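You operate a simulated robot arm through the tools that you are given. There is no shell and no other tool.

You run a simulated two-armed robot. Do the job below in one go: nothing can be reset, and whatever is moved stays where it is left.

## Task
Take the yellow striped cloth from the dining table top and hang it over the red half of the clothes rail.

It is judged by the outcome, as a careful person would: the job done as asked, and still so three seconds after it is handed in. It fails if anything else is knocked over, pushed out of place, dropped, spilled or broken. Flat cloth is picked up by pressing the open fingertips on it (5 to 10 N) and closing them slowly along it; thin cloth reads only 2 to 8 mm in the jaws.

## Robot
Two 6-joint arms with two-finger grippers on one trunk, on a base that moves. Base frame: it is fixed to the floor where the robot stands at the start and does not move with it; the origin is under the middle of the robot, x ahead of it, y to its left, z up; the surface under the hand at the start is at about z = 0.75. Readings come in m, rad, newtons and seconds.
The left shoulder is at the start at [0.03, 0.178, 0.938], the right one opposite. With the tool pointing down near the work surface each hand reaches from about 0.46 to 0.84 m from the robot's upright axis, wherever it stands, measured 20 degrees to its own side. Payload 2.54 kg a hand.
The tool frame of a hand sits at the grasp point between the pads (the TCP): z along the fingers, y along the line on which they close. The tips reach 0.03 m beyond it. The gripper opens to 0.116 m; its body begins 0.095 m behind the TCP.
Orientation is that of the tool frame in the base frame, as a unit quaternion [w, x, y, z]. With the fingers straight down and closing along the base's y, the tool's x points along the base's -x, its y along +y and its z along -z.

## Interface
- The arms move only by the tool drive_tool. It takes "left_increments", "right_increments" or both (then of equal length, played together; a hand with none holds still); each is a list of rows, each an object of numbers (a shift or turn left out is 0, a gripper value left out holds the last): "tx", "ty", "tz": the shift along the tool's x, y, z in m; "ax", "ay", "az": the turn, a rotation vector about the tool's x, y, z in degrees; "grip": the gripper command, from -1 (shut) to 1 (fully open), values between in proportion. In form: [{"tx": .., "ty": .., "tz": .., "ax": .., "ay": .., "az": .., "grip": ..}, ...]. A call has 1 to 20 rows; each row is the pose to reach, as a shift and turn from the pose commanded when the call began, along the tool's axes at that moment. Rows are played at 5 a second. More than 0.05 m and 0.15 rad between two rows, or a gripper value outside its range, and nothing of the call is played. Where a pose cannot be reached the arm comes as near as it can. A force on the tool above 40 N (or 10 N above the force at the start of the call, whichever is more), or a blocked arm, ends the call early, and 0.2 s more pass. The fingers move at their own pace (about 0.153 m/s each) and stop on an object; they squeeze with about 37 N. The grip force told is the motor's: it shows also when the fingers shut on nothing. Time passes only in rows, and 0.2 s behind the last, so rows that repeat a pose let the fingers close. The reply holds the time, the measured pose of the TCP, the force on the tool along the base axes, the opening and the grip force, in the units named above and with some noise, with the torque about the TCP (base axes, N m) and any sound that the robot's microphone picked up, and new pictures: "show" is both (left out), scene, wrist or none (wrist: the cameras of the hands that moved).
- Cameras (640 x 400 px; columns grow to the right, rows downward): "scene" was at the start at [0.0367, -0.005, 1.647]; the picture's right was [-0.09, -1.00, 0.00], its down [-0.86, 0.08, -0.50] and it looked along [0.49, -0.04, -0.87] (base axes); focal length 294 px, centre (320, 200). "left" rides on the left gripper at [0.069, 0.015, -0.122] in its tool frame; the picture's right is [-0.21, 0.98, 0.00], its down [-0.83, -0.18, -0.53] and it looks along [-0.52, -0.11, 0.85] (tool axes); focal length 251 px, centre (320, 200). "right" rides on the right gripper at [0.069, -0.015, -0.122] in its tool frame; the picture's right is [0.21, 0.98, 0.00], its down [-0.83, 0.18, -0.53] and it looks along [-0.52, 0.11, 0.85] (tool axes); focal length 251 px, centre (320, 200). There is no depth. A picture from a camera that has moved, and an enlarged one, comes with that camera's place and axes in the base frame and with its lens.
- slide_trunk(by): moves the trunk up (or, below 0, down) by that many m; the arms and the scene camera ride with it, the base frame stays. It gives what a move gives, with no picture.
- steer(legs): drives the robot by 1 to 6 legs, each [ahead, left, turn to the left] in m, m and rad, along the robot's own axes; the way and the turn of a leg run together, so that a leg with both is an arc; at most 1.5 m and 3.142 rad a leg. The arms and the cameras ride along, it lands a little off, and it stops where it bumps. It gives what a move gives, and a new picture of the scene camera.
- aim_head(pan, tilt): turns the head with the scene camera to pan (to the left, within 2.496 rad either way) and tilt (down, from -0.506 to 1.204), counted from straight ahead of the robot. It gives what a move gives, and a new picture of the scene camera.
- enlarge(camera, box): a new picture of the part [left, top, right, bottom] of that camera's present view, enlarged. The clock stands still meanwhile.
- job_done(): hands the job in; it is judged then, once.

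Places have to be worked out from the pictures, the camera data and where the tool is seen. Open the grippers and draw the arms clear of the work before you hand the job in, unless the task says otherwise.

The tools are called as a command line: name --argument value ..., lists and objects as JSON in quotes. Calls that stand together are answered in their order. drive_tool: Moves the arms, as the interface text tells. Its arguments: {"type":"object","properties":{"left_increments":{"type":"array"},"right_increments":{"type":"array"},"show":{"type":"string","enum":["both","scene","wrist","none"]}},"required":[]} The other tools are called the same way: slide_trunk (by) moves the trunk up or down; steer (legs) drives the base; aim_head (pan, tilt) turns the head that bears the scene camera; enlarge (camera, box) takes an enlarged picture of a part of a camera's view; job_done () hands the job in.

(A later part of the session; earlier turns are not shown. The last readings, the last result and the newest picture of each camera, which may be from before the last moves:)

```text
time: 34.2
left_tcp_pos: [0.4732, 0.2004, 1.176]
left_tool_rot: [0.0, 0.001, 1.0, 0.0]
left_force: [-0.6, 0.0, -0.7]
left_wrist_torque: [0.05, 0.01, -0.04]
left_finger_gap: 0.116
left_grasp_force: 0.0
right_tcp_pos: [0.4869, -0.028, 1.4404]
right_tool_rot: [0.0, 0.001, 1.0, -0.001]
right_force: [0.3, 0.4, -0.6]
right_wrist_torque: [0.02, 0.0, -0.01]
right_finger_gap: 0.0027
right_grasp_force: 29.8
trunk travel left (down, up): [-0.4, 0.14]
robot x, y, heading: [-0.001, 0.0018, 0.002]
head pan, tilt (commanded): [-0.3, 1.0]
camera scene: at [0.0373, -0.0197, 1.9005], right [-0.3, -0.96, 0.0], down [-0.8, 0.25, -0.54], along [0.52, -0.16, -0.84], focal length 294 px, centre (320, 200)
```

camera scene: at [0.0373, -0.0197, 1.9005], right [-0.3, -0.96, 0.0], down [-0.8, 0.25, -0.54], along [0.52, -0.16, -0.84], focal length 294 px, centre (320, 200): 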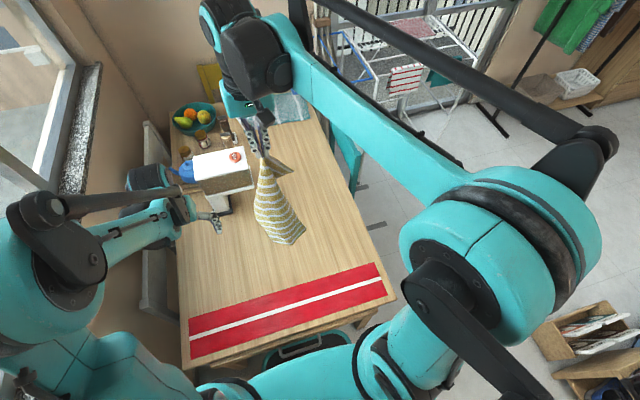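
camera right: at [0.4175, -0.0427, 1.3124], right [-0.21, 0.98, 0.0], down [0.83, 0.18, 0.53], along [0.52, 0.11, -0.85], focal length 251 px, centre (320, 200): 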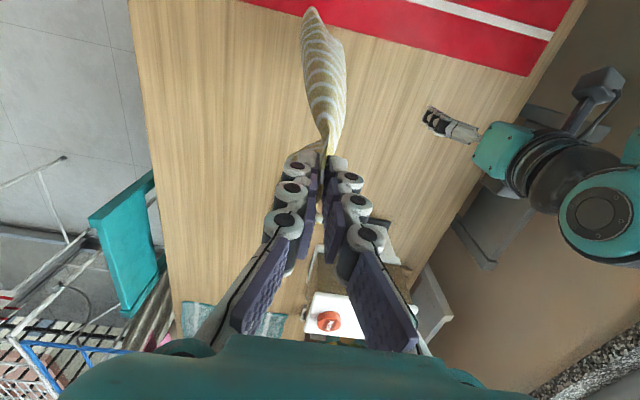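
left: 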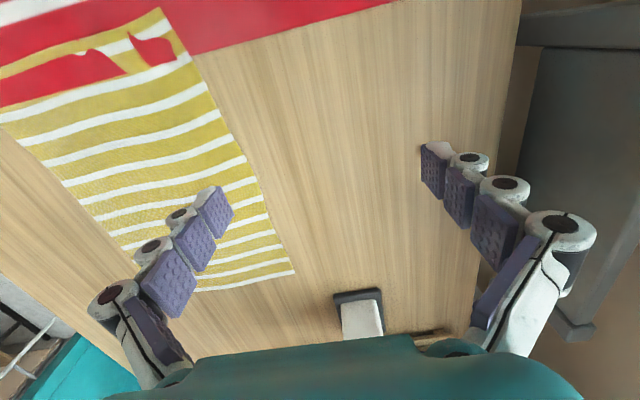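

The cloth is held well clear of everything. First drive steps: back 8 cm, then right-and-back.

steer --legs '[[-0.08, 0, 0], [-0.05, -0.15, 0]]'

```text
time: 36.3
left_tcp_pos: [0.3435, 0.0527, 1.1748]
left_tool_rot: [0.0, 0.0, 1.0, 0.001]
left_force: [0.3, 0.6, -0.2]
left_wrist_torque: [0.01, 0.0, -0.02]
left_finger_gap: 0.1159
left_grasp_force: 0.1
right_tcp_pos: [0.3568, -0.1765, 1.4404]
right_tool_rot: [0.0, 0.0, 1.0, -0.001]
right_force: [1.4, 1.8, -1.5]
right_wrist_torque: [0.05, -0.06, -0.01]
right_finger_gap: 0.0002
right_grasp_force: 30.7
trunk travel left (down, up): [-0.4, 0.14]
robot x, y, heading: [-0.1275, -0.1468, 0.0]
head pan, tilt (commanded): [-0.3, 1.0]
camera scene: at [-0.0916, -0.167, 1.9005], right [-0.3, -0.96, 0.0], down [-0.8, 0.25, -0.54], along [0.52, -0.16, -0.84], focal length 294 px, centre (320, 200)
```

scene: 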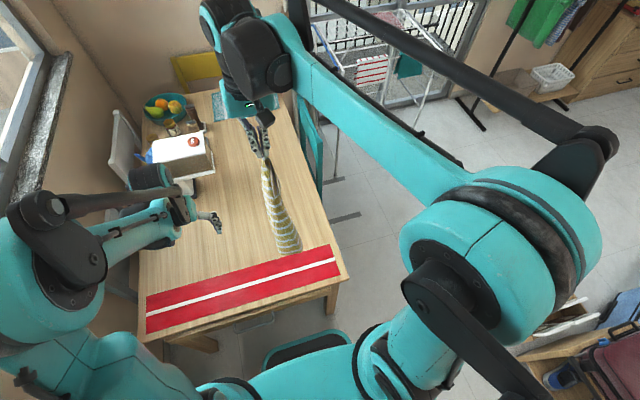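

The moves went exactly as planned and the cloth is still in hand; the gap reading wavers though, so I check the jaws with the wrist camera before going on.

enlarge --camera "right" --box '[220, 60, 440, 280]'

```text
1.82 times, centred on (330, 170) of right
camera zoom: at [0.2884, -0.1904, 1.5619], right [-0.21, 0.98, 0.0], down [0.83, 0.18, 0.53], along [0.52, 0.11, -0.85], focal length 457 px, centre (302, 254)
```

zoom: 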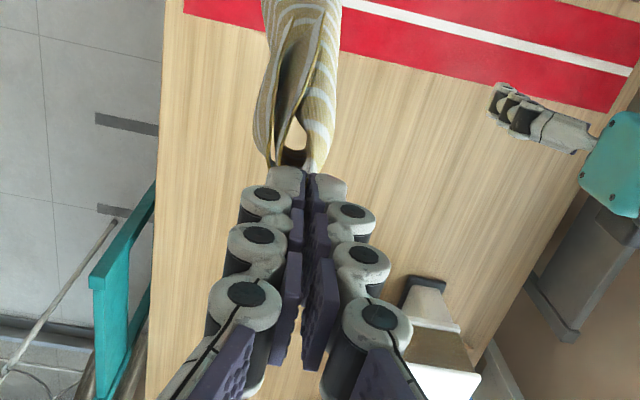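

The cloth seems held only at the very fingertips now – it may be creeping. I zoom closer to judge how secure it is.

enlarge --camera "right" --box '[285, 90, 365, 190]'

enlarge --camera "scene" --box '[220, 90, 320, 270]'

enlarge --camera "left" --box '[0, 0, 640, 400]'

```text
4.00 times, centred on (325, 140) of right
camera zoom: at [0.2884, -0.1904, 1.5619], right [-0.21, 0.98, 0.0], down [0.83, 0.18, 0.53], along [0.52, 0.11, -0.85], focal length 1006 px, centre (300, 440)
```

zoom: 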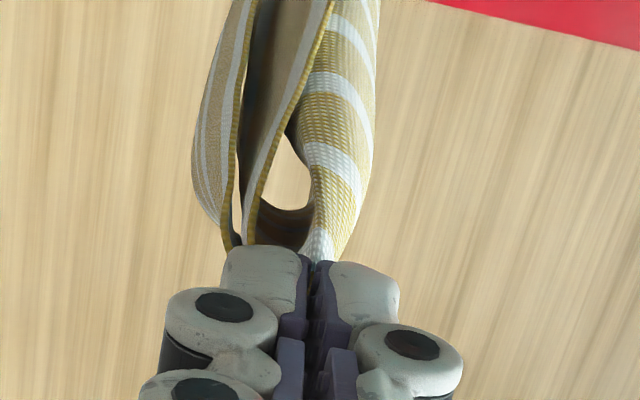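

```text
2.22 times, centred on (270, 180) of scene
camera zoom: at [-0.0916, -0.167, 1.9005], right [-0.3, -0.96, 0.0], down [-0.8, 0.25, -0.54], along [0.52, -0.16, -0.84], focal length 654 px, centre (431, 244)
```

zoom: 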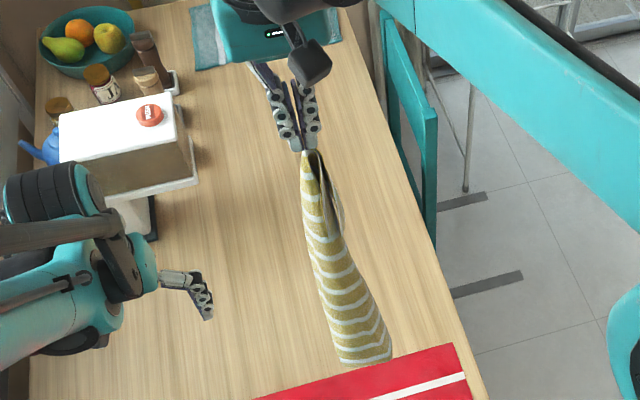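

```text
1.00 times, centred on (320, 200) of left (not enlarged: the box is as wide or as high as the picture)
camera zoom: at [0.2743, 0.0685, 1.2984], right [0.21, 0.98, 0.0], down [0.83, -0.18, 0.53], along [0.52, -0.11, -0.85], focal length 251 px, centre (320, 200)
```

zoom: 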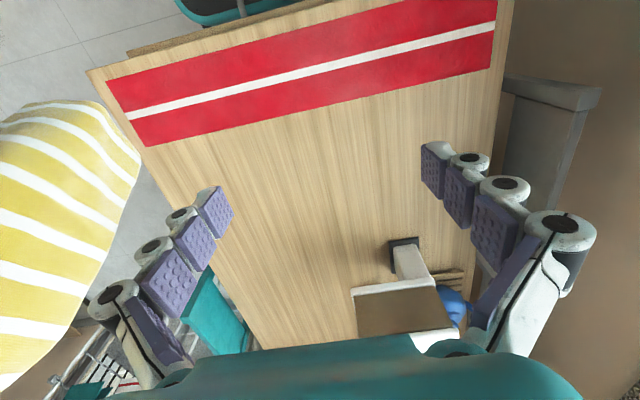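

The cloth has crept to the very tips, so I'll hand it to the left gripper with a deeper, all-layers grip while still over the table. First I bring the right hand forward and a bit lower, and the left hand forward while beginning to pitch it up.

drive_tool --right_increments '[{"tx": -0.02, "tz": 0.016}, {"tx": -0.04, "tz": 0.032}, {"tx": -0.06, "tz": 0.048}, {"tx": -0.08, "tz": 0.064}, {"tx": -0.1, "tz": 0.08}, {"tx": -0.12, "tz": 0.096}, {"tx": -0.14, "tz": 0.112}, {"tx": -0.16, "tz": 0.128}, {"tx": -0.18, "tz": 0.144}, {"tx": -0.193, "tz": 0.155}]' --left_increments '[{"tx": -0.01, "ay": -6}, {"tx": -0.02, "ay": -12}, {"tx": -0.03, "ay": -18}, {"tx": -0.04, "ay": -24}, {"tx": -0.05, "ay": -30}, {"tx": -0.06, "ay": -36}, {"tx": -0.07, "ay": -42}, {"tx": -0.075, "ay": -48}, {"tx": -0.08, "ay": -54}, {"tx": -0.08, "ay": -60}]' --show "both"

```text
time: 38.5
left_tcp_pos: [0.4499, 0.054, 1.2239]
left_tool_rot: [0.5, 0.001, 0.866, 0.001]
left_force: [-0.6, 1.3, -0.2]
left_wrist_torque: [0.01, 0.02, 0.0]
left_finger_gap: 0.1159
left_grasp_force: 0.1
left hand out of reach, approached as far as the arm can: row 8, 9, 10
right_tcp_pos: [0.5495, -0.1762, 1.2847]
right_tool_rot: [0.0, 0.0, 1.0, 0.001]
right_force: [-0.5, -0.3, 0.0]
right_wrist_torque: [0.0, 0.02, 0.0]
right_finger_gap: 0.0
right_grasp_force: 28.8
trunk travel left (down, up): [-0.4, 0.14]
robot x, y, heading: [-0.1317, -0.1472, -0.003]
head pan, tilt (commanded): [-0.3, 1.0]
camera scene: at [-0.0921, -0.1681, 1.9005], right [-0.3, -0.96, 0.0], down [-0.8, 0.25, -0.54], along [0.52, -0.16, -0.84], focal length 294 px, centre (320, 200)
camera right: at [0.4817, -0.1911, 1.4064], right [-0.21, 0.98, 0.0], down [0.83, 0.18, 0.53], along [0.52, 0.11, -0.85], focal length 251 px, centre (320, 200)
camera left: at [0.3092, 0.0698, 1.2278], right [0.11, 0.98, 0.19], down [-0.05, -0.18, 0.98], along [0.99, -0.11, 0.03], focal length 251 px, centre (320, 200)
```

scene: 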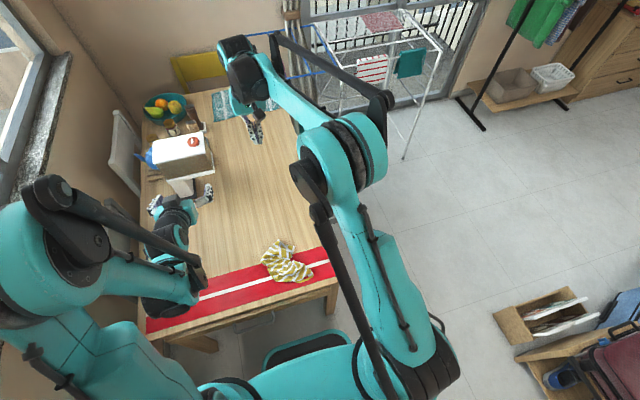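
right: 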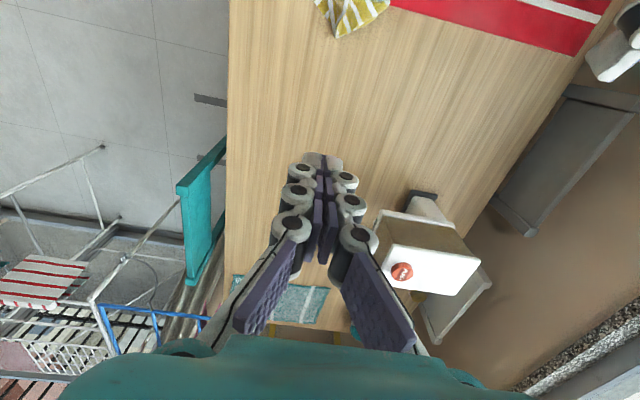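
left: 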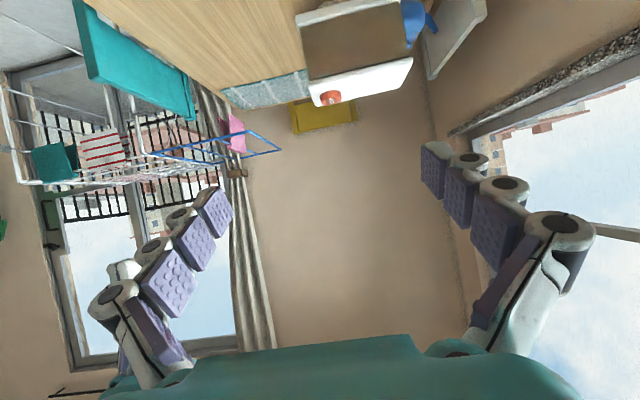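

The cloth slipped off and dropped back onto the table (crumpled, half on bare wood, half on the runner) – nothing else is disturbed. I look closely at how it lies.

enlarge --camera "scene" --box '[225, 210, 345, 310]'

enlarge --camera "right" --box '[260, 0, 460, 120]'

```text
4.00 times, centred on (285, 260) of scene
camera zoom: at [-0.0921, -0.1681, 1.9005], right [-0.3, -0.96, 0.0], down [-0.8, 0.25, -0.54], along [0.52, -0.16, -0.84], focal length 1177 px, centre (460, -40)
```

zoom: 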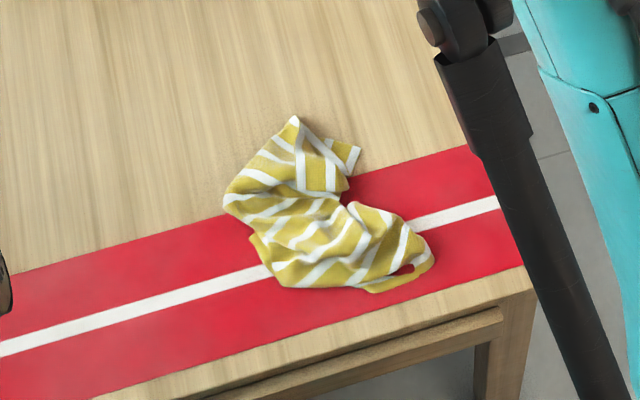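

```text
3.20 times, centred on (360, 60) of right
camera zoom: at [0.4817, -0.1911, 1.4064], right [-0.21, 0.98, 0.0], down [0.83, 0.18, 0.53], along [0.52, 0.11, -0.85], focal length 805 px, centre (192, 648)
```

zoom: 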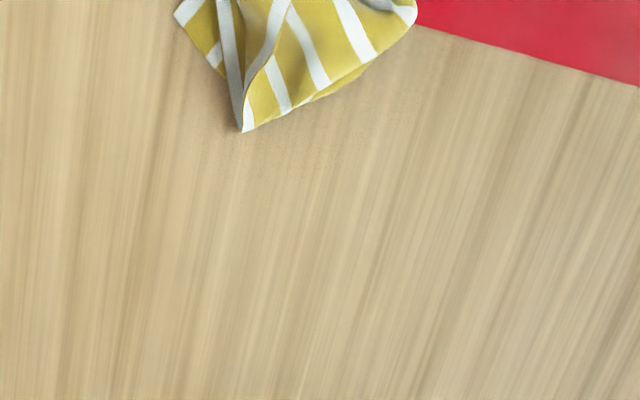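

The cloth is crumpled with its far part on bare wood around (0.44, -0.15). I'll lower the trunk again and bring the left hand back to its parked, downward pose, then re-pick the cloth.

slide_trunk --by -0.25

drive_tool --left_increments '[{"tx": 0.005, "tz": -0.009, "ay": 6}, {"tx": 0.01, "tz": -0.018, "ay": 12}, {"tx": 0.015, "tz": -0.027, "ay": 18}, {"tx": 0.02, "tz": -0.036, "ay": 24}, {"tx": 0.025, "tz": -0.045, "ay": 30}, {"tx": 0.03, "tz": -0.053, "ay": 36}, {"tx": 0.035, "tz": -0.061, "ay": 42}, {"tx": 0.04, "tz": -0.07, "ay": 48}, {"tx": 0.045, "tz": -0.078, "ay": 54}, {"tx": 0.05, "ty": 0.04, "tz": -0.087, "ay": 60}]' --show "scene"

```text
time: 41.0
left_tcp_pos: [0.4484, 0.055, 0.9754]
left_tool_rot: [0.499, 0.001, 0.866, 0.0]
left_force: [-0.2, 0.4, 0.1]
left_wrist_torque: [0.01, 0.0, -0.01]
left_finger_gap: 0.1159
left_grasp_force: 0.0
right_tcp_pos: [0.5494, -0.1765, 1.0364]
right_tool_rot: [0.0, 0.0, 1.0, 0.0]
right_force: [0.0, -0.4, 0.5]
right_wrist_torque: [0.04, 0.02, 0.02]
right_finger_gap: 0.0
right_grasp_force: 28.6
trunk travel left (down, up): [-0.15, 0.39]
robot x, y, heading: [-0.132, -0.1483, -0.003]
head pan, tilt (commanded): [-0.3, 1.0]
```

```text
time: 43.2
left_tcp_pos: [0.3497, 0.0953, 0.9756]
left_tool_rot: [-0.002, 0.0, 1.0, 0.0]
left_force: [0.2, 0.7, 0.5]
left_wrist_torque: [-0.04, -0.03, 0.0]
left_finger_gap: 0.116
left_grasp_force: 0.1
right_tcp_pos: [0.5498, -0.1763, 1.0345]
right_tool_rot: [0.0, 0.0, 1.0, 0.0]
right_force: [-0.3, 0.6, -0.5]
right_wrist_torque: [0.01, 0.01, -0.01]
right_finger_gap: 0.0
right_grasp_force: 28.8
trunk travel left (down, up): [-0.15, 0.39]
robot x, y, heading: [-0.1295, -0.1461, -0.004]
head pan, tilt (commanded): [-0.3, 1.0]
camera scene: at [-0.0923, -0.1662, 1.6505], right [-0.3, -0.96, 0.0], down [-0.8, 0.25, -0.54], along [0.52, -0.16, -0.84], focal length 294 px, centre (320, 200)
```

scene: 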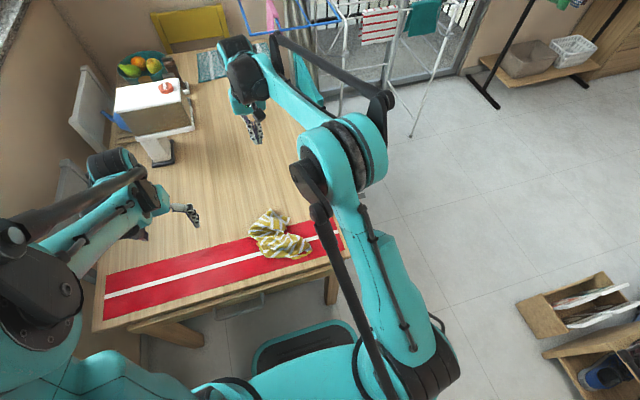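

Now a closer look at the crumpled cloth from here.

aim_head --pan -0.05 --tilt 1.15

enlarge --camera "scene" --box '[270, 150, 410, 260]'

```text
time: 44.0
left_tcp_pos: [0.3502, 0.0943, 0.9748]
left_tool_rot: [-0.002, 0.001, 1.0, 0.001]
left_force: [-0.5, 0.5, 0.2]
left_wrist_torque: [0.0, 0.01, 0.0]
left_finger_gap: 0.1161
left_grasp_force: 0.1
right_tcp_pos: [0.5489, -0.1754, 1.035]
right_tool_rot: [-0.001, 0.0, 1.0, 0.0]
right_force: [-0.3, 0.1, 0.0]
right_wrist_torque: [0.01, -0.02, 0.04]
right_finger_gap: 0.0
right_grasp_force: 28.2
trunk travel left (down, up): [-0.15, 0.39]
robot x, y, heading: [-0.1308, -0.1521, -0.003]
head pan, tilt (commanded): [-0.051, 1.15]
camera scene: at [-0.0999, -0.1502, 1.6408], right [-0.05, -1.0, 0.0], down [-0.91, 0.05, -0.41], along [0.41, -0.02, -0.91], focal length 294 px, centre (320, 200)
```

scene: 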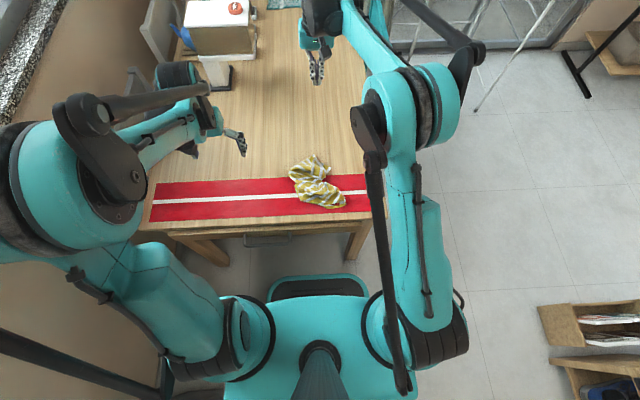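

```text
3.64 times, centred on (340, 205) of scene
camera zoom: at [-0.0999, -0.1502, 1.6408], right [-0.05, -1.0, 0.0], down [-0.91, 0.05, -0.41], along [0.41, -0.02, -0.91], focal length 1070 px, centre (247, 182)
```

zoom: 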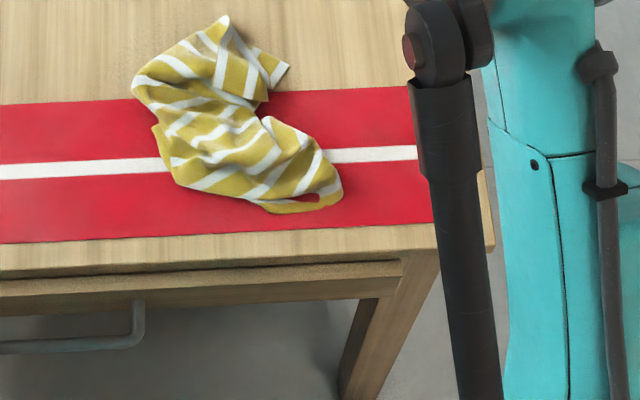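

The far lump of the cloth spans about x 0.40–0.48, y -0.09 to -0.21 on bare wood. I open the right hand and move it above (0.435, -0.15).

drive_tool --right_increments '[{"tx": 0.019, "ty": 0.004, "tz": 0.034, "grip": 1.0}, {"tx": 0.038, "ty": 0.009, "tz": 0.068, "grip": 1.0}, {"tx": 0.057, "ty": 0.013, "tz": 0.102, "grip": 1.0}, {"tx": 0.076, "ty": 0.017, "tz": 0.136, "grip": 1.0}, {"tx": 0.095, "ty": 0.022, "tz": 0.17, "grip": 1.0}, {"tx": 0.114, "ty": 0.026, "tz": 0.205, "grip": 1.0}, {"tx": 0.114, "ty": 0.026, "tz": 0.205, "grip": 1.0}]' --show "both"

```text
time: 45.6
left_tcp_pos: [0.3486, 0.0941, 0.9753]
left_tool_rot: [-0.001, 0.0, 1.0, 0.0]
left_force: [-0.1, -0.2, -0.3]
left_wrist_torque: [-0.01, -0.03, -0.02]
left_finger_gap: 0.116
left_grasp_force: 0.0
right_tcp_pos: [0.4344, -0.1518, 0.831]
right_tool_rot: [0.0, 0.0, 1.0, -0.001]
right_force: [-0.1, -0.2, -0.1]
right_wrist_torque: [0.0, -0.01, 0.01]
right_finger_gap: 0.1161
right_grasp_force: 0.0
trunk travel left (down, up): [-0.15, 0.39]
robot x, y, heading: [-0.1344, -0.1466, 0.001]
head pan, tilt (commanded): [-0.051, 1.15]
camera scene: at [-0.1001, -0.1505, 1.6408], right [-0.05, -1.0, 0.0], down [-0.91, 0.05, -0.41], along [0.41, -0.02, -0.91], focal length 294 px, centre (320, 200)
camera right: at [0.3665, -0.1662, 0.953], right [-0.21, 0.98, 0.0], down [0.83, 0.18, 0.53], along [0.52, 0.11, -0.85], focal length 251 px, centre (320, 200)
```

scene: 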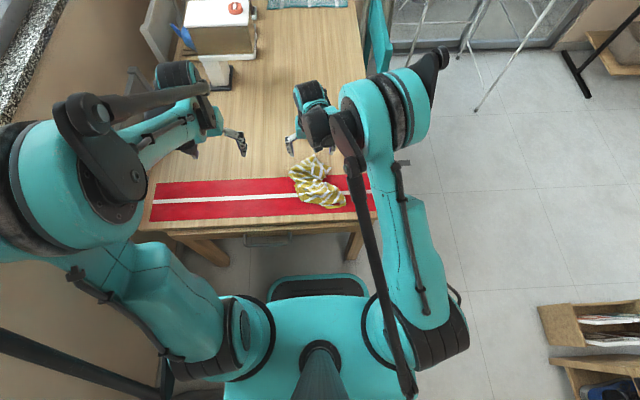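
right: 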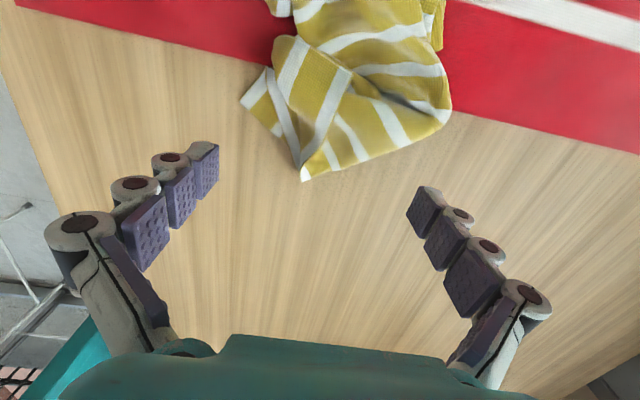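

enlarge --camera "right" --box '[220, 0, 480, 190]'

```text
2.11 times, centred on (350, 95) of right
camera zoom: at [0.3665, -0.1662, 0.953], right [-0.21, 0.98, 0.0], down [0.83, 0.18, 0.53], along [0.52, 0.11, -0.85], focal length 529 px, centre (257, 421)
```

zoom: 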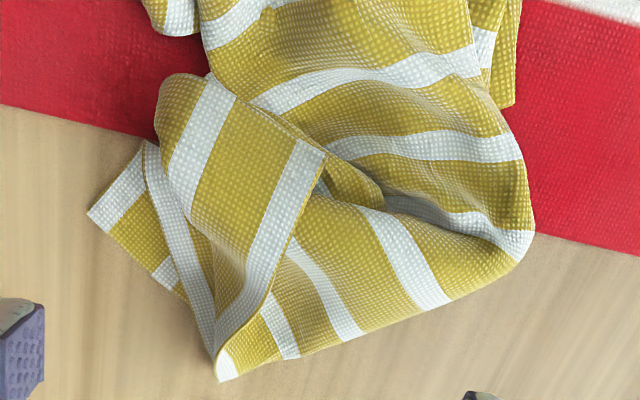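

The far lump holds several layers including a corner and flap – a thick, good bite. I shift 8 mm inward and go down to just above the table.

drive_tool --right_increments '[{"tx": 0.008, "tz": 0.02}, {"tx": 0.008, "tz": 0.04}, {"tx": 0.008, "tz": 0.05}, {"tx": 0.008, "tz": 0.056}, {"tx": 0.008, "tz": 0.056}]' --show "wrist"

```text
time: 46.8
left_tcp_pos: [0.3496, 0.0949, 0.9752]
left_tool_rot: [-0.001, 0.0, 1.0, 0.001]
left_force: [0.4, 0.2, 0.7]
left_wrist_torque: [-0.02, -0.01, 0.01]
left_finger_gap: 0.116
left_grasp_force: 0.0
right_tcp_pos: [0.4269, -0.151, 0.7733]
right_tool_rot: [0.0, 0.0, 1.0, 0.0]
right_force: [-0.4, -0.5, -0.2]
right_wrist_torque: [-0.01, -0.03, -0.02]
right_finger_gap: 0.1162
right_grasp_force: 0.1
trunk travel left (down, up): [-0.15, 0.39]
robot x, y, heading: [-0.1271, -0.15, 0.002]
head pan, tilt (commanded): [-0.051, 1.15]
camera right: at [0.3587, -0.1653, 0.8956], right [-0.21, 0.98, 0.0], down [0.83, 0.18, 0.53], along [0.52, 0.11, -0.85], focal length 251 px, centre (320, 200)
```

right: 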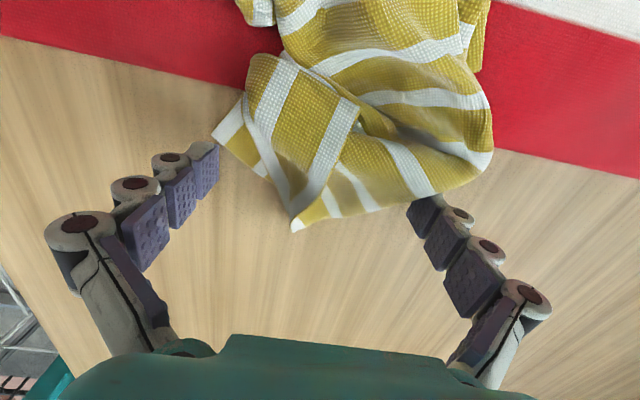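

The fingertips straddle the lump just above the table. I close slowly, following the tips' swing by rising a few mm.

drive_tool --right_increments '[{"tz": 0.002, "grip": 0.9}, {"tz": 0.002, "grip": 0.8}, {"tz": 0.0015, "grip": 0.7}, {"tz": 0.001, "grip": 0.6}, {"tz": -0.0005, "grip": 0.5}, {"tz": -0.002, "grip": 0.4}, {"tz": -0.0035, "grip": 0.3}, {"tz": -0.0045, "grip": 0.2}, {"tz": -0.0055, "grip": 0.1}, {"tz": -0.006, "grip": 0.0}, {"tz": -0.006, "grip": 0.0}]' --show "wrist"

```text
time: 49.2
left_tcp_pos: [0.3471, 0.0952, 0.9762]
left_tool_rot: [-0.001, -0.001, 1.0, 0.001]
left_force: [0.1, 0.4, 0.6]
left_wrist_torque: [-0.03, 0.01, 0.0]
left_finger_gap: 0.116
left_grasp_force: 0.1
right_tcp_pos: [0.4275, -0.1504, 0.7798]
right_tool_rot: [-0.001, 0.0, 1.0, 0.0]
right_force: [0.5, -0.9, -0.3]
right_wrist_torque: [-0.01, 0.01, 0.0]
right_finger_gap: 0.0578
right_grasp_force: 0.1
trunk travel left (down, up): [-0.15, 0.39]
robot x, y, heading: [-0.1295, -0.149, 0.0]
head pan, tilt (commanded): [-0.051, 1.15]
camera right: at [0.3587, -0.165, 0.9019], right [-0.21, 0.98, 0.0], down [0.83, 0.18, 0.53], along [0.52, 0.11, -0.85], focal length 251 px, centre (320, 200)
```

right: 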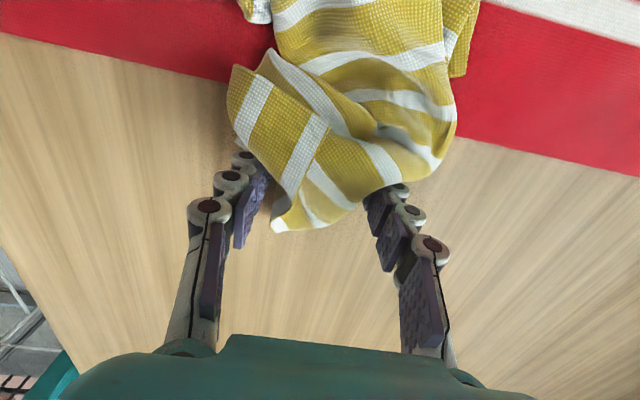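

The lump is being gathered nicely between the fingers. I continue to a full close.

drive_tool --right_increments '[{"tz": 0.0005, "grip": -0.12}, {"tz": 0.0, "grip": -0.24}, {"tz": -0.0005, "grip": -0.36}, {"tz": -0.001, "grip": -0.48}, {"tz": -0.001, "grip": -0.6}, {"tz": -0.001, "grip": -0.72}, {"tz": -0.001, "grip": -0.84}, {"tz": -0.001, "grip": -1.0}, {"tz": -0.001, "grip": -1.0}, {"tz": -0.001, "grip": -1.0}]' --show "wrist"

```text
time: 51.4
left_tcp_pos: [0.3485, 0.0946, 0.9753]
left_tool_rot: [-0.001, 0.0, 1.0, 0.001]
left_force: [-0.5, 0.8, -0.4]
left_wrist_torque: [-0.05, 0.01, 0.03]
left_finger_gap: 0.116
left_grasp_force: 0.1
right_tcp_pos: [0.4273, -0.1496, 0.7815]
right_tool_rot: [0.0, 0.0, 1.0, 0.001]
right_force: [0.0, -0.1, 2.1]
right_wrist_torque: [-0.01, 0.02, 0.0]
right_finger_gap: 0.0046
right_grasp_force: 32.9
trunk travel left (down, up): [-0.15, 0.39]
robot x, y, heading: [-0.1268, -0.1465, -0.003]
head pan, tilt (commanded): [-0.051, 1.15]
camera right: at [0.359, -0.1649, 0.9027], right [-0.21, 0.98, 0.0], down [0.83, 0.18, 0.53], along [0.52, 0.11, -0.85], focal length 251 px, centre (320, 200)
```

right: 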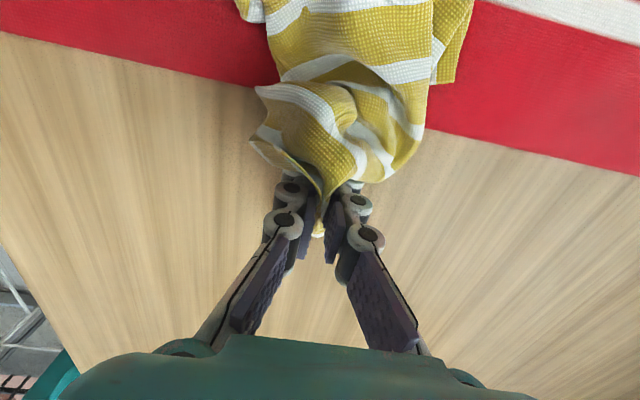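

Gap 4.6 mm with several layers and a wad above the tips. I lift it up over the bare part of the table to see how it hangs.

drive_tool --right_increments '[{"tz": -0.03}, {"tx": -0.005, "tz": -0.065}, {"tx": -0.015, "tz": -0.1}, {"tx": -0.03, "tz": -0.135}, {"tx": -0.045, "tz": -0.17}, {"tx": -0.06, "tz": -0.205}, {"tx": -0.08, "tz": -0.24}, {"tx": -0.1, "tz": -0.275}, {"tx": -0.12, "tz": -0.31}, {"tx": -0.13, "tz": -0.33}]' --show "both"

enlarge --camera "right" --box '[240, 60, 400, 260]'

```text
time: 53.6
left_tcp_pos: [0.349, 0.0952, 0.9757]
left_tool_rot: [-0.001, 0.0, 1.0, 0.001]
left_force: [1.2, -0.8, -0.5]
left_wrist_torque: [0.0, 0.02, 0.01]
left_finger_gap: 0.1161
left_grasp_force: 0.0
right_tcp_pos: [0.5582, -0.1514, 1.1114]
right_tool_rot: [0.0, 0.0, 1.0, 0.0]
right_force: [0.7, -2.9, 1.1]
right_wrist_torque: [0.25, 0.08, -0.02]
right_finger_gap: 0.0049
right_grasp_force: 35.1
trunk travel left (down, up): [-0.15, 0.39]
robot x, y, heading: [-0.1314, -0.1495, 0.003]
head pan, tilt (commanded): [-0.051, 1.15]
camera scene: at [-0.1, -0.1506, 1.6408], right [-0.05, -1.0, 0.0], down [-0.91, 0.05, -0.41], along [0.41, -0.02, -0.91], focal length 294 px, centre (320, 200)
camera right: at [0.4893, -0.1658, 1.2334], right [-0.21, 0.98, 0.0], down [0.83, 0.18, 0.53], along [0.52, 0.11, -0.85], focal length 251 px, centre (320, 200)
```

scene: 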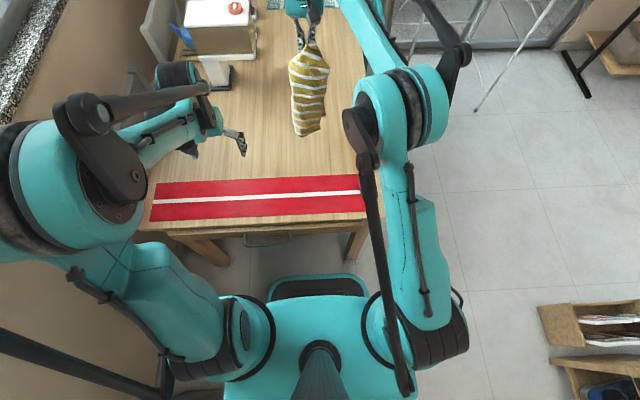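
right: 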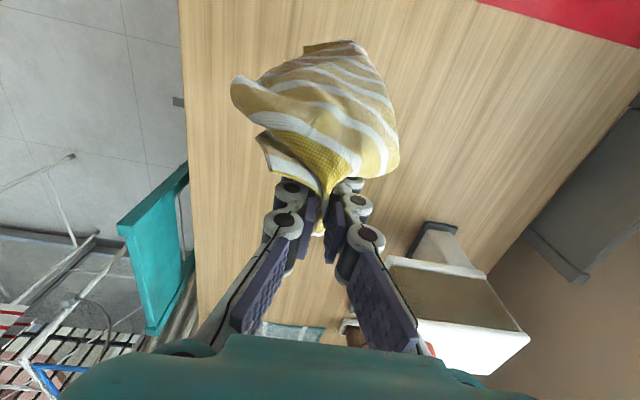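

```text
2.00 times, centred on (320, 160) of right
camera zoom: at [0.4893, -0.1658, 1.2334], right [-0.21, 0.98, 0.0], down [0.83, 0.18, 0.53], along [0.52, 0.11, -0.85], focal length 503 px, centre (320, 280)
```

zoom: 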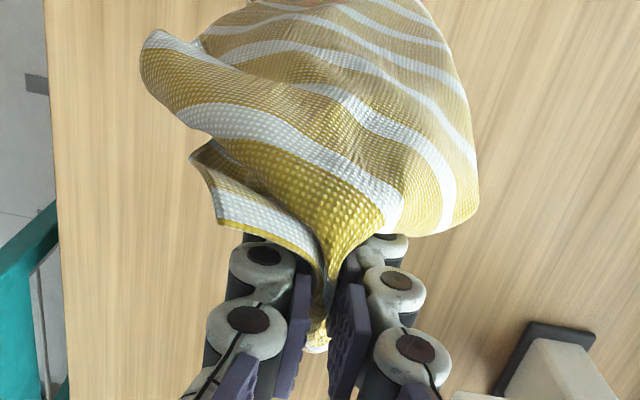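

This time it hangs lengthwise from near its end, with cloth deep inside the fingers – a much better hold. I raise the trunk and then drive straight away.

slide_trunk --by 0.33

enlarge --camera "right" --box '[240, 60, 400, 260]'

```text
time: 56.9
left_tcp_pos: [0.3485, 0.0939, 1.3057]
left_tool_rot: [-0.001, -0.001, 1.0, 0.001]
left_force: [-0.1, -0.4, 0.6]
left_wrist_torque: [0.03, -0.02, 0.0]
left_finger_gap: 0.1158
left_grasp_force: 0.1
right_tcp_pos: [0.5586, -0.1504, 1.4409]
right_tool_rot: [0.0, 0.0, 1.0, 0.0]
right_force: [0.7, -3.0, 1.8]
right_wrist_torque: [0.05, 0.01, 0.03]
right_finger_gap: 0.0036
right_grasp_force: 32.7
trunk travel left (down, up): [-0.48, 0.06]
robot x, y, heading: [-0.1278, -0.1502, -0.001]
head pan, tilt (commanded): [-0.051, 1.15]
```

```text
2.00 times, centred on (320, 160) of right
camera zoom: at [0.4895, -0.166, 1.5627], right [-0.21, 0.98, 0.0], down [0.83, 0.18, 0.53], along [0.52, 0.11, -0.85], focal length 503 px, centre (320, 280)
```

zoom: 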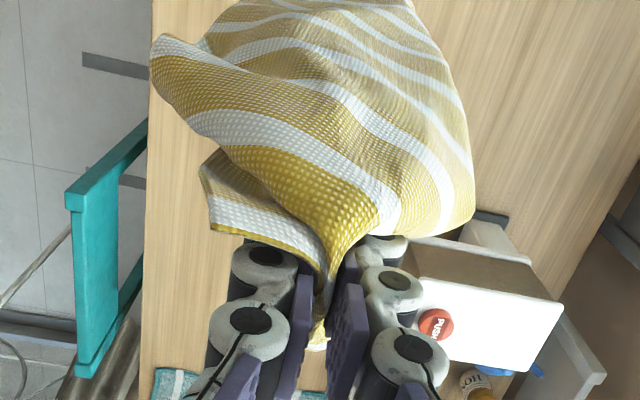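

The hold barely changed over 3 s. I drive: right past the table corner, then forward-right.

steer --legs '[[0, -0.55, 0], [0.5, -0.2, 0]]'

enlarge --camera "right" --box '[240, 60, 400, 260]'

```text
time: 62.7
left_tcp_pos: [0.8483, -0.6464, 1.3059]
left_tool_rot: [-0.001, -0.002, 1.0, 0.0]
left_force: [0.7, -1.2, -0.1]
left_wrist_torque: [-0.02, -0.01, -0.03]
left_finger_gap: 0.1162
left_grasp_force: 0.0
right_tcp_pos: [1.0561, -0.8902, 1.442]
right_tool_rot: [0.001, -0.001, 1.0, -0.001]
right_force: [0.9, -1.5, 0.6]
right_wrist_torque: [0.25, 0.04, 0.01]
right_finger_gap: 0.0046
right_grasp_force: 35.9
trunk travel left (down, up): [-0.48, 0.06]
robot x, y, heading: [0.3641, -0.8895, 0.004]
head pan, tilt (commanded): [-0.051, 1.15]
camera scene: at [0.3998, -0.8919, 1.9708], right [-0.05, -1.0, 0.0], down [-0.91, 0.04, -0.41], along [0.41, -0.02, -0.91], focal length 294 px, centre (320, 200)
```

scene: 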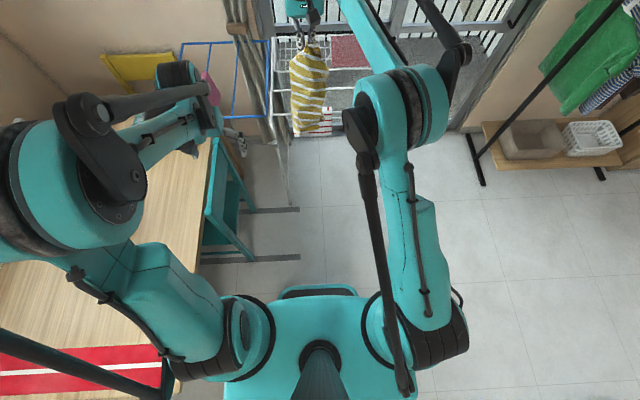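

```text
2.00 times, centred on (320, 160) of right
camera zoom: at [0.9892, -0.9054, 1.5632], right [-0.22, 0.98, 0.0], down [0.82, 0.18, 0.53], along [0.52, 0.12, -0.85], focal length 503 px, centre (320, 280)
```

zoom: 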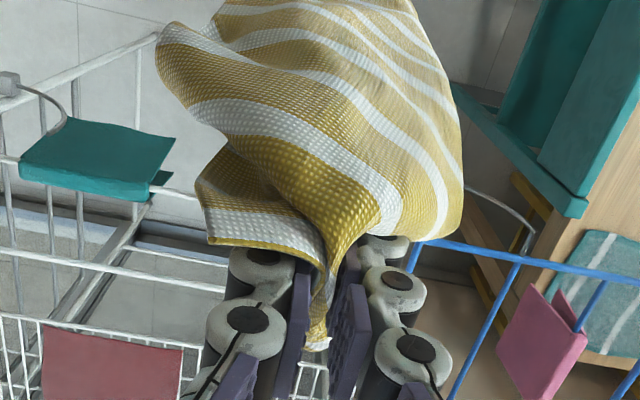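

Cloth is still held firmly. I continue sideways to in front of the rail, keeping clear of the drying rack, and then look at the rail.

steer --legs '[[-0.05, -1.45, 0]]'

aim_head --pan -0.05 --tilt 0.5

enlarge --camera "right" --box '[240, 60, 400, 260]'

```text
time: 70.0
left_tcp_pos: [0.8001, -2.1043, 1.3048]
left_tool_rot: [-0.001, 0.0, 1.0, 0.001]
left_force: [0.9, -0.6, -0.1]
left_wrist_torque: [0.02, 0.01, -0.04]
left_finger_gap: 0.1161
left_grasp_force: 0.1
right_tcp_pos: [1.0096, -2.3508, 1.4412]
right_tool_rot: [0.0, 0.001, 1.0, -0.001]
right_force: [0.3, -2.8, 0.7]
right_wrist_torque: [0.07, 0.01, -0.01]
right_finger_gap: 0.0052
right_grasp_force: 38.1
trunk travel left (down, up): [-0.48, 0.06]
robot x, y, heading: [0.3196, -2.3495, -0.002]
head pan, tilt (commanded): [-0.051, 1.15]
camera scene: at [0.3513, -2.3488, 1.9708], right [-0.05, -1.0, 0.0], down [-0.91, 0.05, -0.41], along [0.41, -0.02, -0.91], focal length 294 px, centre (320, 200)
```

scene: 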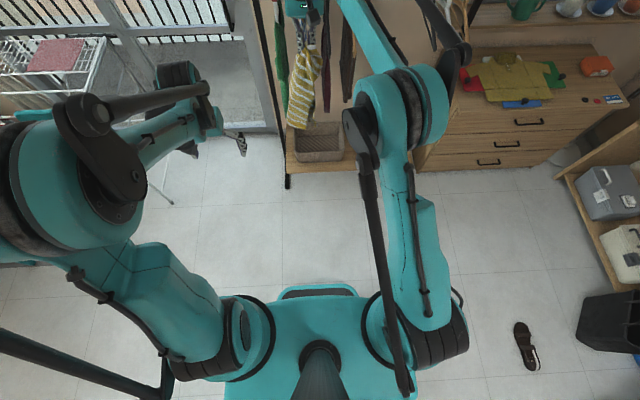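

```text
time: 71.0
left_tcp_pos: [0.8003, -2.1059, 1.306]
left_tool_rot: [-0.002, 0.001, 1.0, 0.002]
left_force: [-1.2, 0.4, -0.3]
left_wrist_torque: [-0.03, 0.01, 0.01]
left_finger_gap: 0.116
left_grasp_force: 0.1
right_tcp_pos: [1.0098, -2.3509, 1.4431]
right_tool_rot: [0.001, 0.001, 1.0, -0.001]
right_force: [0.0, -2.2, 5.8]
right_wrist_torque: [-0.23, 0.0, 0.07]
right_finger_gap: 0.0028
right_grasp_force: 31.2
trunk travel left (down, up): [-0.48, 0.06]
robot x, y, heading: [0.3186, -2.346, -0.001]
head pan, tilt (commanded): [-0.051, 0.499]
camera scene: at [0.3828, -2.3508, 2.0215], right [-0.05, -1.0, 0.0], down [-0.48, 0.03, -0.88], along [0.88, -0.05, -0.48], focal length 294 px, centre (320, 200)
```

scene: 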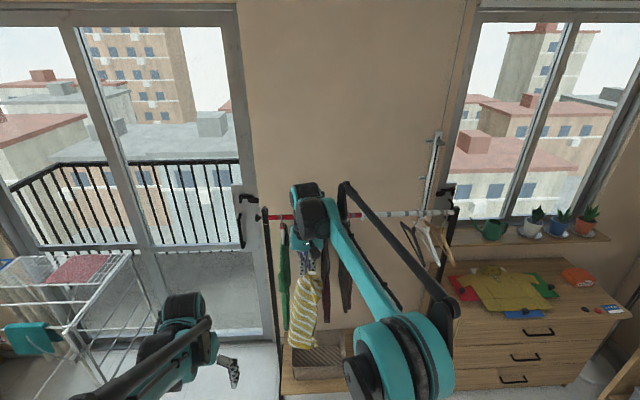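

```text
2.00 times, centred on (320, 160) of right
camera zoom: at [0.9406, -2.3652, 1.563], right [-0.21, 0.98, 0.0], down [0.83, 0.18, 0.53], along [0.52, 0.11, -0.85], focal length 503 px, centre (320, 280)
```

zoom: 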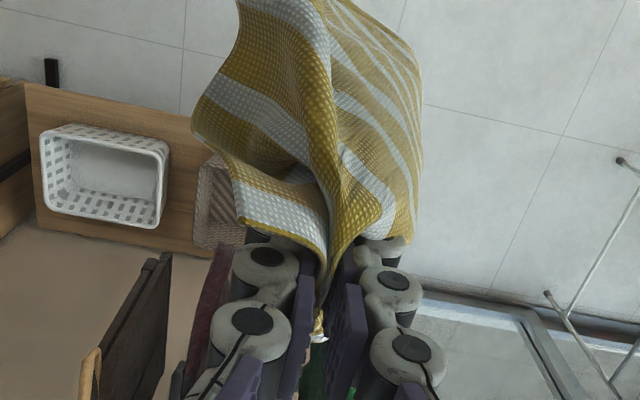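

The cloth is still well held. The hand partly hides the rail; I zoom in on it.

enlarge --camera "scene" --box '[240, 170, 480, 320]'

enlarge --camera "left" --box '[0, 0, 640, 400]'

```text
2.67 times, centred on (360, 245) of scene
camera zoom: at [0.3828, -2.3508, 2.0215], right [-0.05, -1.0, 0.0], down [-0.48, 0.03, -0.88], along [0.88, -0.05, -0.48], focal length 784 px, centre (213, 80)
```

zoom: 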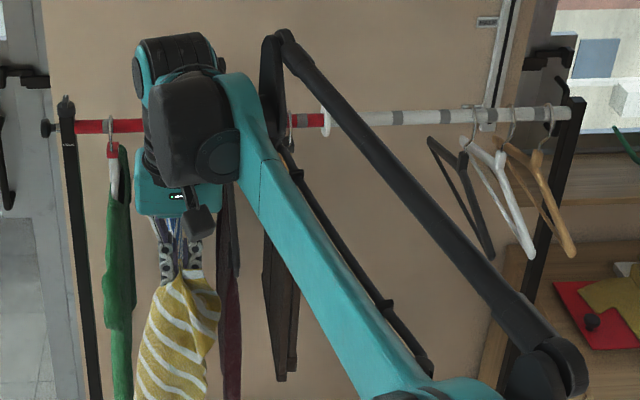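

```text
1.00 times, centred on (320, 200) of left (not enlarged: the box is as wide or as high as the picture)
camera zoom: at [0.7313, -2.0894, 1.4289], right [0.22, 0.98, 0.0], down [0.83, -0.18, 0.53], along [0.52, -0.11, -0.85], focal length 251 px, centre (320, 200)
```

zoom: 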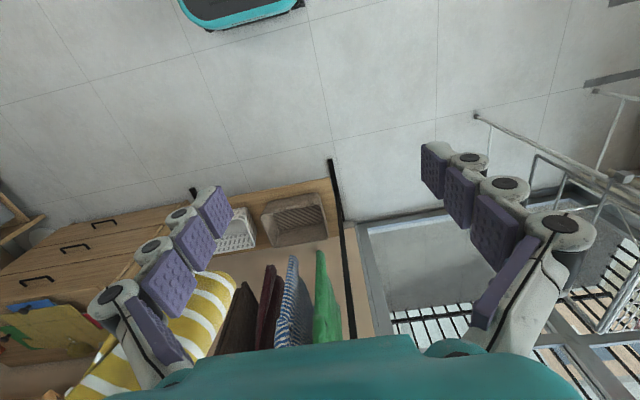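

The rail is at x≈1.57, z≈1.29; red half y≈-2.175 to -2.62, with hooks near -2.24, -2.35, -2.455 and -2.56. I plan to lower the cloth's tail from above behind the bar in a gap and bring the held end back to the front. First I raise the trunk fully and lift the hand while pitching it 45°.

slide_trunk --by 0.058

drive_tool --right_increments '[{"tx": 0.01, "tz": -0.016, "ay": -5}, {"tx": 0.02, "tz": -0.032, "ay": -10}, {"tx": 0.03, "tz": -0.048, "ay": -15}, {"tx": 0.04, "tz": -0.064, "ay": -20}, {"tx": 0.05, "tz": -0.08, "ay": -25}, {"tx": 0.06, "tz": -0.096, "ay": -30}, {"tx": 0.065, "tz": -0.112, "ay": -35}, {"tx": 0.07, "tz": -0.128, "ay": -40}, {"tx": 0.07, "tz": -0.144, "ay": -45}, {"tx": 0.07, "tz": -0.16, "ay": -45}]' --show "both"

enlarge --camera "scene" --box '[240, 170, 480, 320]'

```text
time: 72.0
left_tcp_pos: [0.7998, -2.1049, 1.3622]
left_tool_rot: [-0.001, 0.001, 1.0, 0.001]
left_force: [1.3, 0.3, -0.1]
left_wrist_torque: [-0.01, 0.04, 0.02]
left_finger_gap: 0.1161
left_grasp_force: 0.0
right_tcp_pos: [1.0084, -2.3512, 1.4997]
right_tool_rot: [0.0, 0.001, 1.0, -0.001]
right_force: [0.6, -3.2, 1.6]
right_wrist_torque: [0.2, -0.01, 0.04]
right_finger_gap: 0.0054
right_grasp_force: 37.7
trunk travel left (down, up): [-0.538, 0.002]
robot x, y, heading: [0.3231, -2.3512, -0.001]
head pan, tilt (commanded): [-0.051, 0.499]
```

```text
time: 74.2
left_tcp_pos: [0.8012, -2.1051, 1.3636]
left_tool_rot: [-0.002, 0.0, 1.0, 0.0]
left_force: [0.3, -0.7, 0.7]
left_wrist_torque: [0.04, 0.0, 0.01]
left_finger_gap: 0.116
left_grasp_force: 0.0
right_tcp_pos: [0.938, -2.3514, 1.6596]
right_tool_rot: [0.384, 0.001, 0.923, -0.001]
right_force: [2.1, -1.1, -1.2]
right_wrist_torque: [0.03, 0.03, 0.08]
right_finger_gap: 0.0066
right_grasp_force: 39.0
trunk travel left (down, up): [-0.538, 0.002]
robot x, y, heading: [0.3191, -2.345, -0.001]
head pan, tilt (commanded): [-0.051, 0.499]
camera scene: at [0.3827, -2.3511, 2.0796], right [-0.05, -1.0, 0.0], down [-0.48, 0.03, -0.88], along [0.88, -0.05, -0.48], focal length 294 px, centre (320, 200)
camera right: at [0.8037, -2.3658, 1.6967], right [-0.15, 0.98, -0.15], down [0.21, 0.18, 0.96], along [0.97, 0.11, -0.23], focal length 251 px, centre (320, 200)
```

scene: 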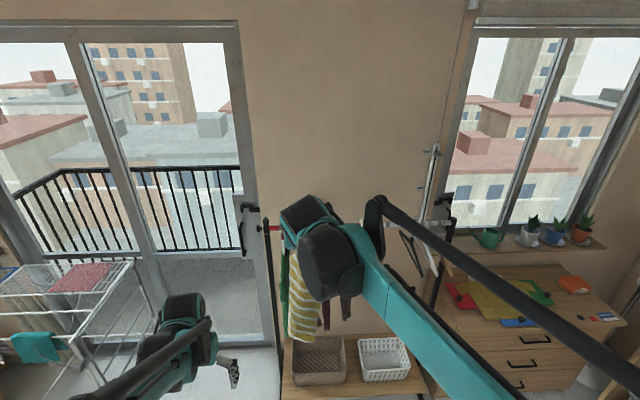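
right: 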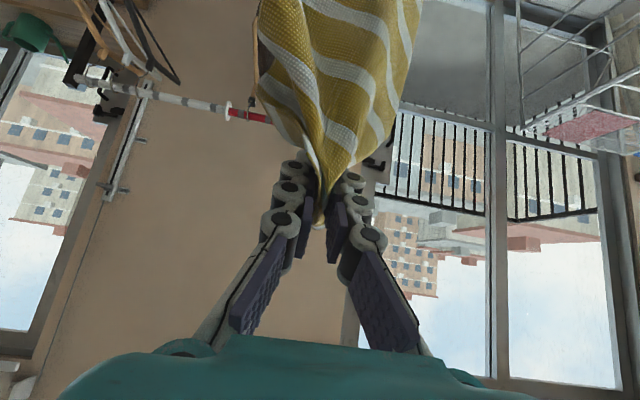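

```text
2.67 times, centred on (360, 245) of scene
camera zoom: at [0.3827, -2.3511, 2.0796], right [-0.05, -1.0, 0.0], down [-0.48, 0.03, -0.88], along [0.88, -0.05, -0.48], focal length 784 px, centre (213, 80)
```

zoom: 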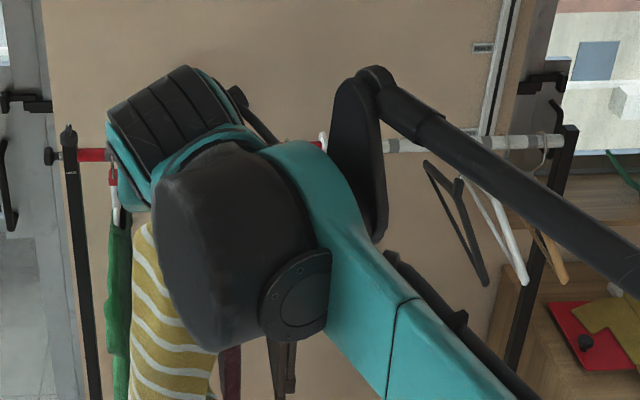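

The pose was reached and the tail now hangs at about bar height. The hand hides the red half, so I shift the robot right and nearer to get a clear view of it from the side.

steer --legs '[[0.25, -0.35, 0]]'

enlarge --camera "scene" --box '[140, 180, 300, 300]'

```text
time: 76.8
left_tcp_pos: [1.0491, -2.4524, 1.3632]
left_tool_rot: [-0.001, 0.0, 1.0, 0.001]
left_force: [-0.5, -0.2, 0.1]
left_wrist_torque: [0.03, 0.01, 0.01]
left_finger_gap: 0.1163
left_grasp_force: 0.0
right_tcp_pos: [1.1874, -2.6977, 1.6589]
right_tool_rot: [0.384, 0.001, 0.923, -0.001]
right_force: [1.0, -1.4, -1.6]
right_wrist_torque: [0.07, 0.06, 0.07]
right_finger_gap: 0.0057
right_grasp_force: 39.3
trunk travel left (down, up): [-0.538, 0.002]
robot x, y, heading: [0.5669, -2.6938, -0.005]
head pan, tilt (commanded): [-0.051, 0.499]
camera scene: at [0.6305, -2.697, 2.0797], right [-0.05, -1.0, 0.0], down [-0.48, 0.03, -0.88], along [0.88, -0.05, -0.48], focal length 294 px, centre (320, 200)
```

scene: 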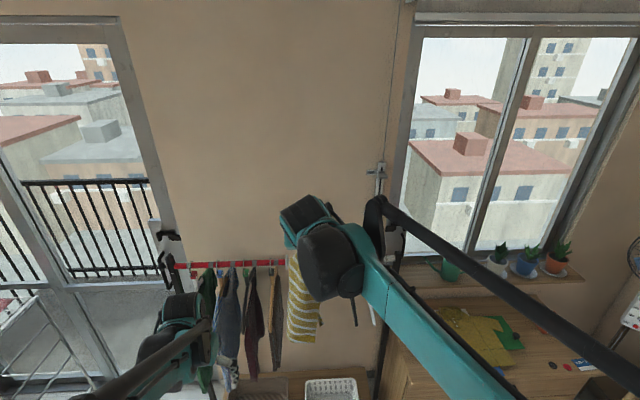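

```text
3.33 times, centred on (220, 240) of scene
camera zoom: at [0.6305, -2.697, 2.0797], right [-0.05, -1.0, 0.0], down [-0.48, 0.03, -0.88], along [0.88, -0.05, -0.48], focal length 980 px, centre (653, 67)
```

zoom: 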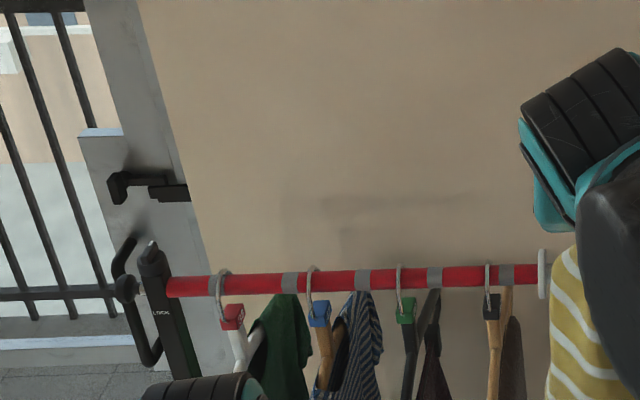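

Now the red half is clear: hooks at y≈-2.23, -2.33, -2.44, -2.55 and the centre disc at -2.61; the gap between the third and fourth hangers (centre y≈-2.495) has thin garments either side. I move the left arm out of the way and raise the right hand so the cloth's bottom clears the bar.

drive_tool --left_increments '[{"ty": 0.03, "tz": -0.015}, {"ty": 0.06, "tz": -0.03}, {"ty": 0.09, "tz": -0.045}, {"ty": 0.12, "tz": -0.06}, {"ty": 0.15, "tz": -0.075}, {"ty": 0.18, "tz": -0.09}, {"ty": 0.2, "tz": -0.1}]' --right_increments '[{"tx": -0.008, "tz": -0.008}, {"tx": -0.016, "tz": -0.016}, {"tx": -0.024, "tz": -0.024}, {"tx": -0.032, "tz": -0.032}, {"tx": -0.04, "tz": -0.04}, {"tx": -0.048, "tz": -0.048}, {"tx": -0.05, "tz": -0.05}]' --show "scene"

```text
time: 78.4
left_tcp_pos: [1.0509, -2.251, 1.4647]
left_tool_rot: [-0.001, 0.001, 1.0, 0.0]
left_force: [0.1, 0.6, -0.3]
left_wrist_torque: [-0.01, 0.02, 0.01]
left_finger_gap: 0.1161
left_grasp_force: 0.1
right_tcp_pos: [1.1868, -2.6974, 1.7309]
right_tool_rot: [0.384, 0.001, 0.923, -0.001]
right_force: [0.2, 1.5, 0.0]
right_wrist_torque: [0.06, 0.03, 0.11]
right_finger_gap: 0.0049
right_grasp_force: 36.8
trunk travel left (down, up): [-0.538, 0.002]
robot x, y, heading: [0.569, -2.6917, -0.004]
head pan, tilt (commanded): [-0.051, 0.499]
camera scene: at [0.6313, -2.697, 2.0796], right [-0.05, -1.0, 0.0], down [-0.48, 0.03, -0.88], along [0.88, -0.05, -0.48], focal length 294 px, centre (320, 200)
```

scene: 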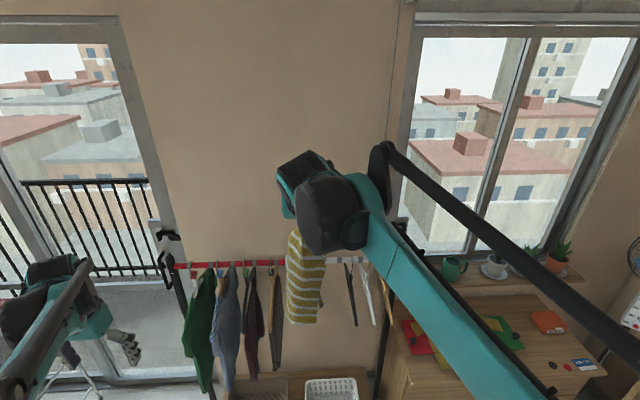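

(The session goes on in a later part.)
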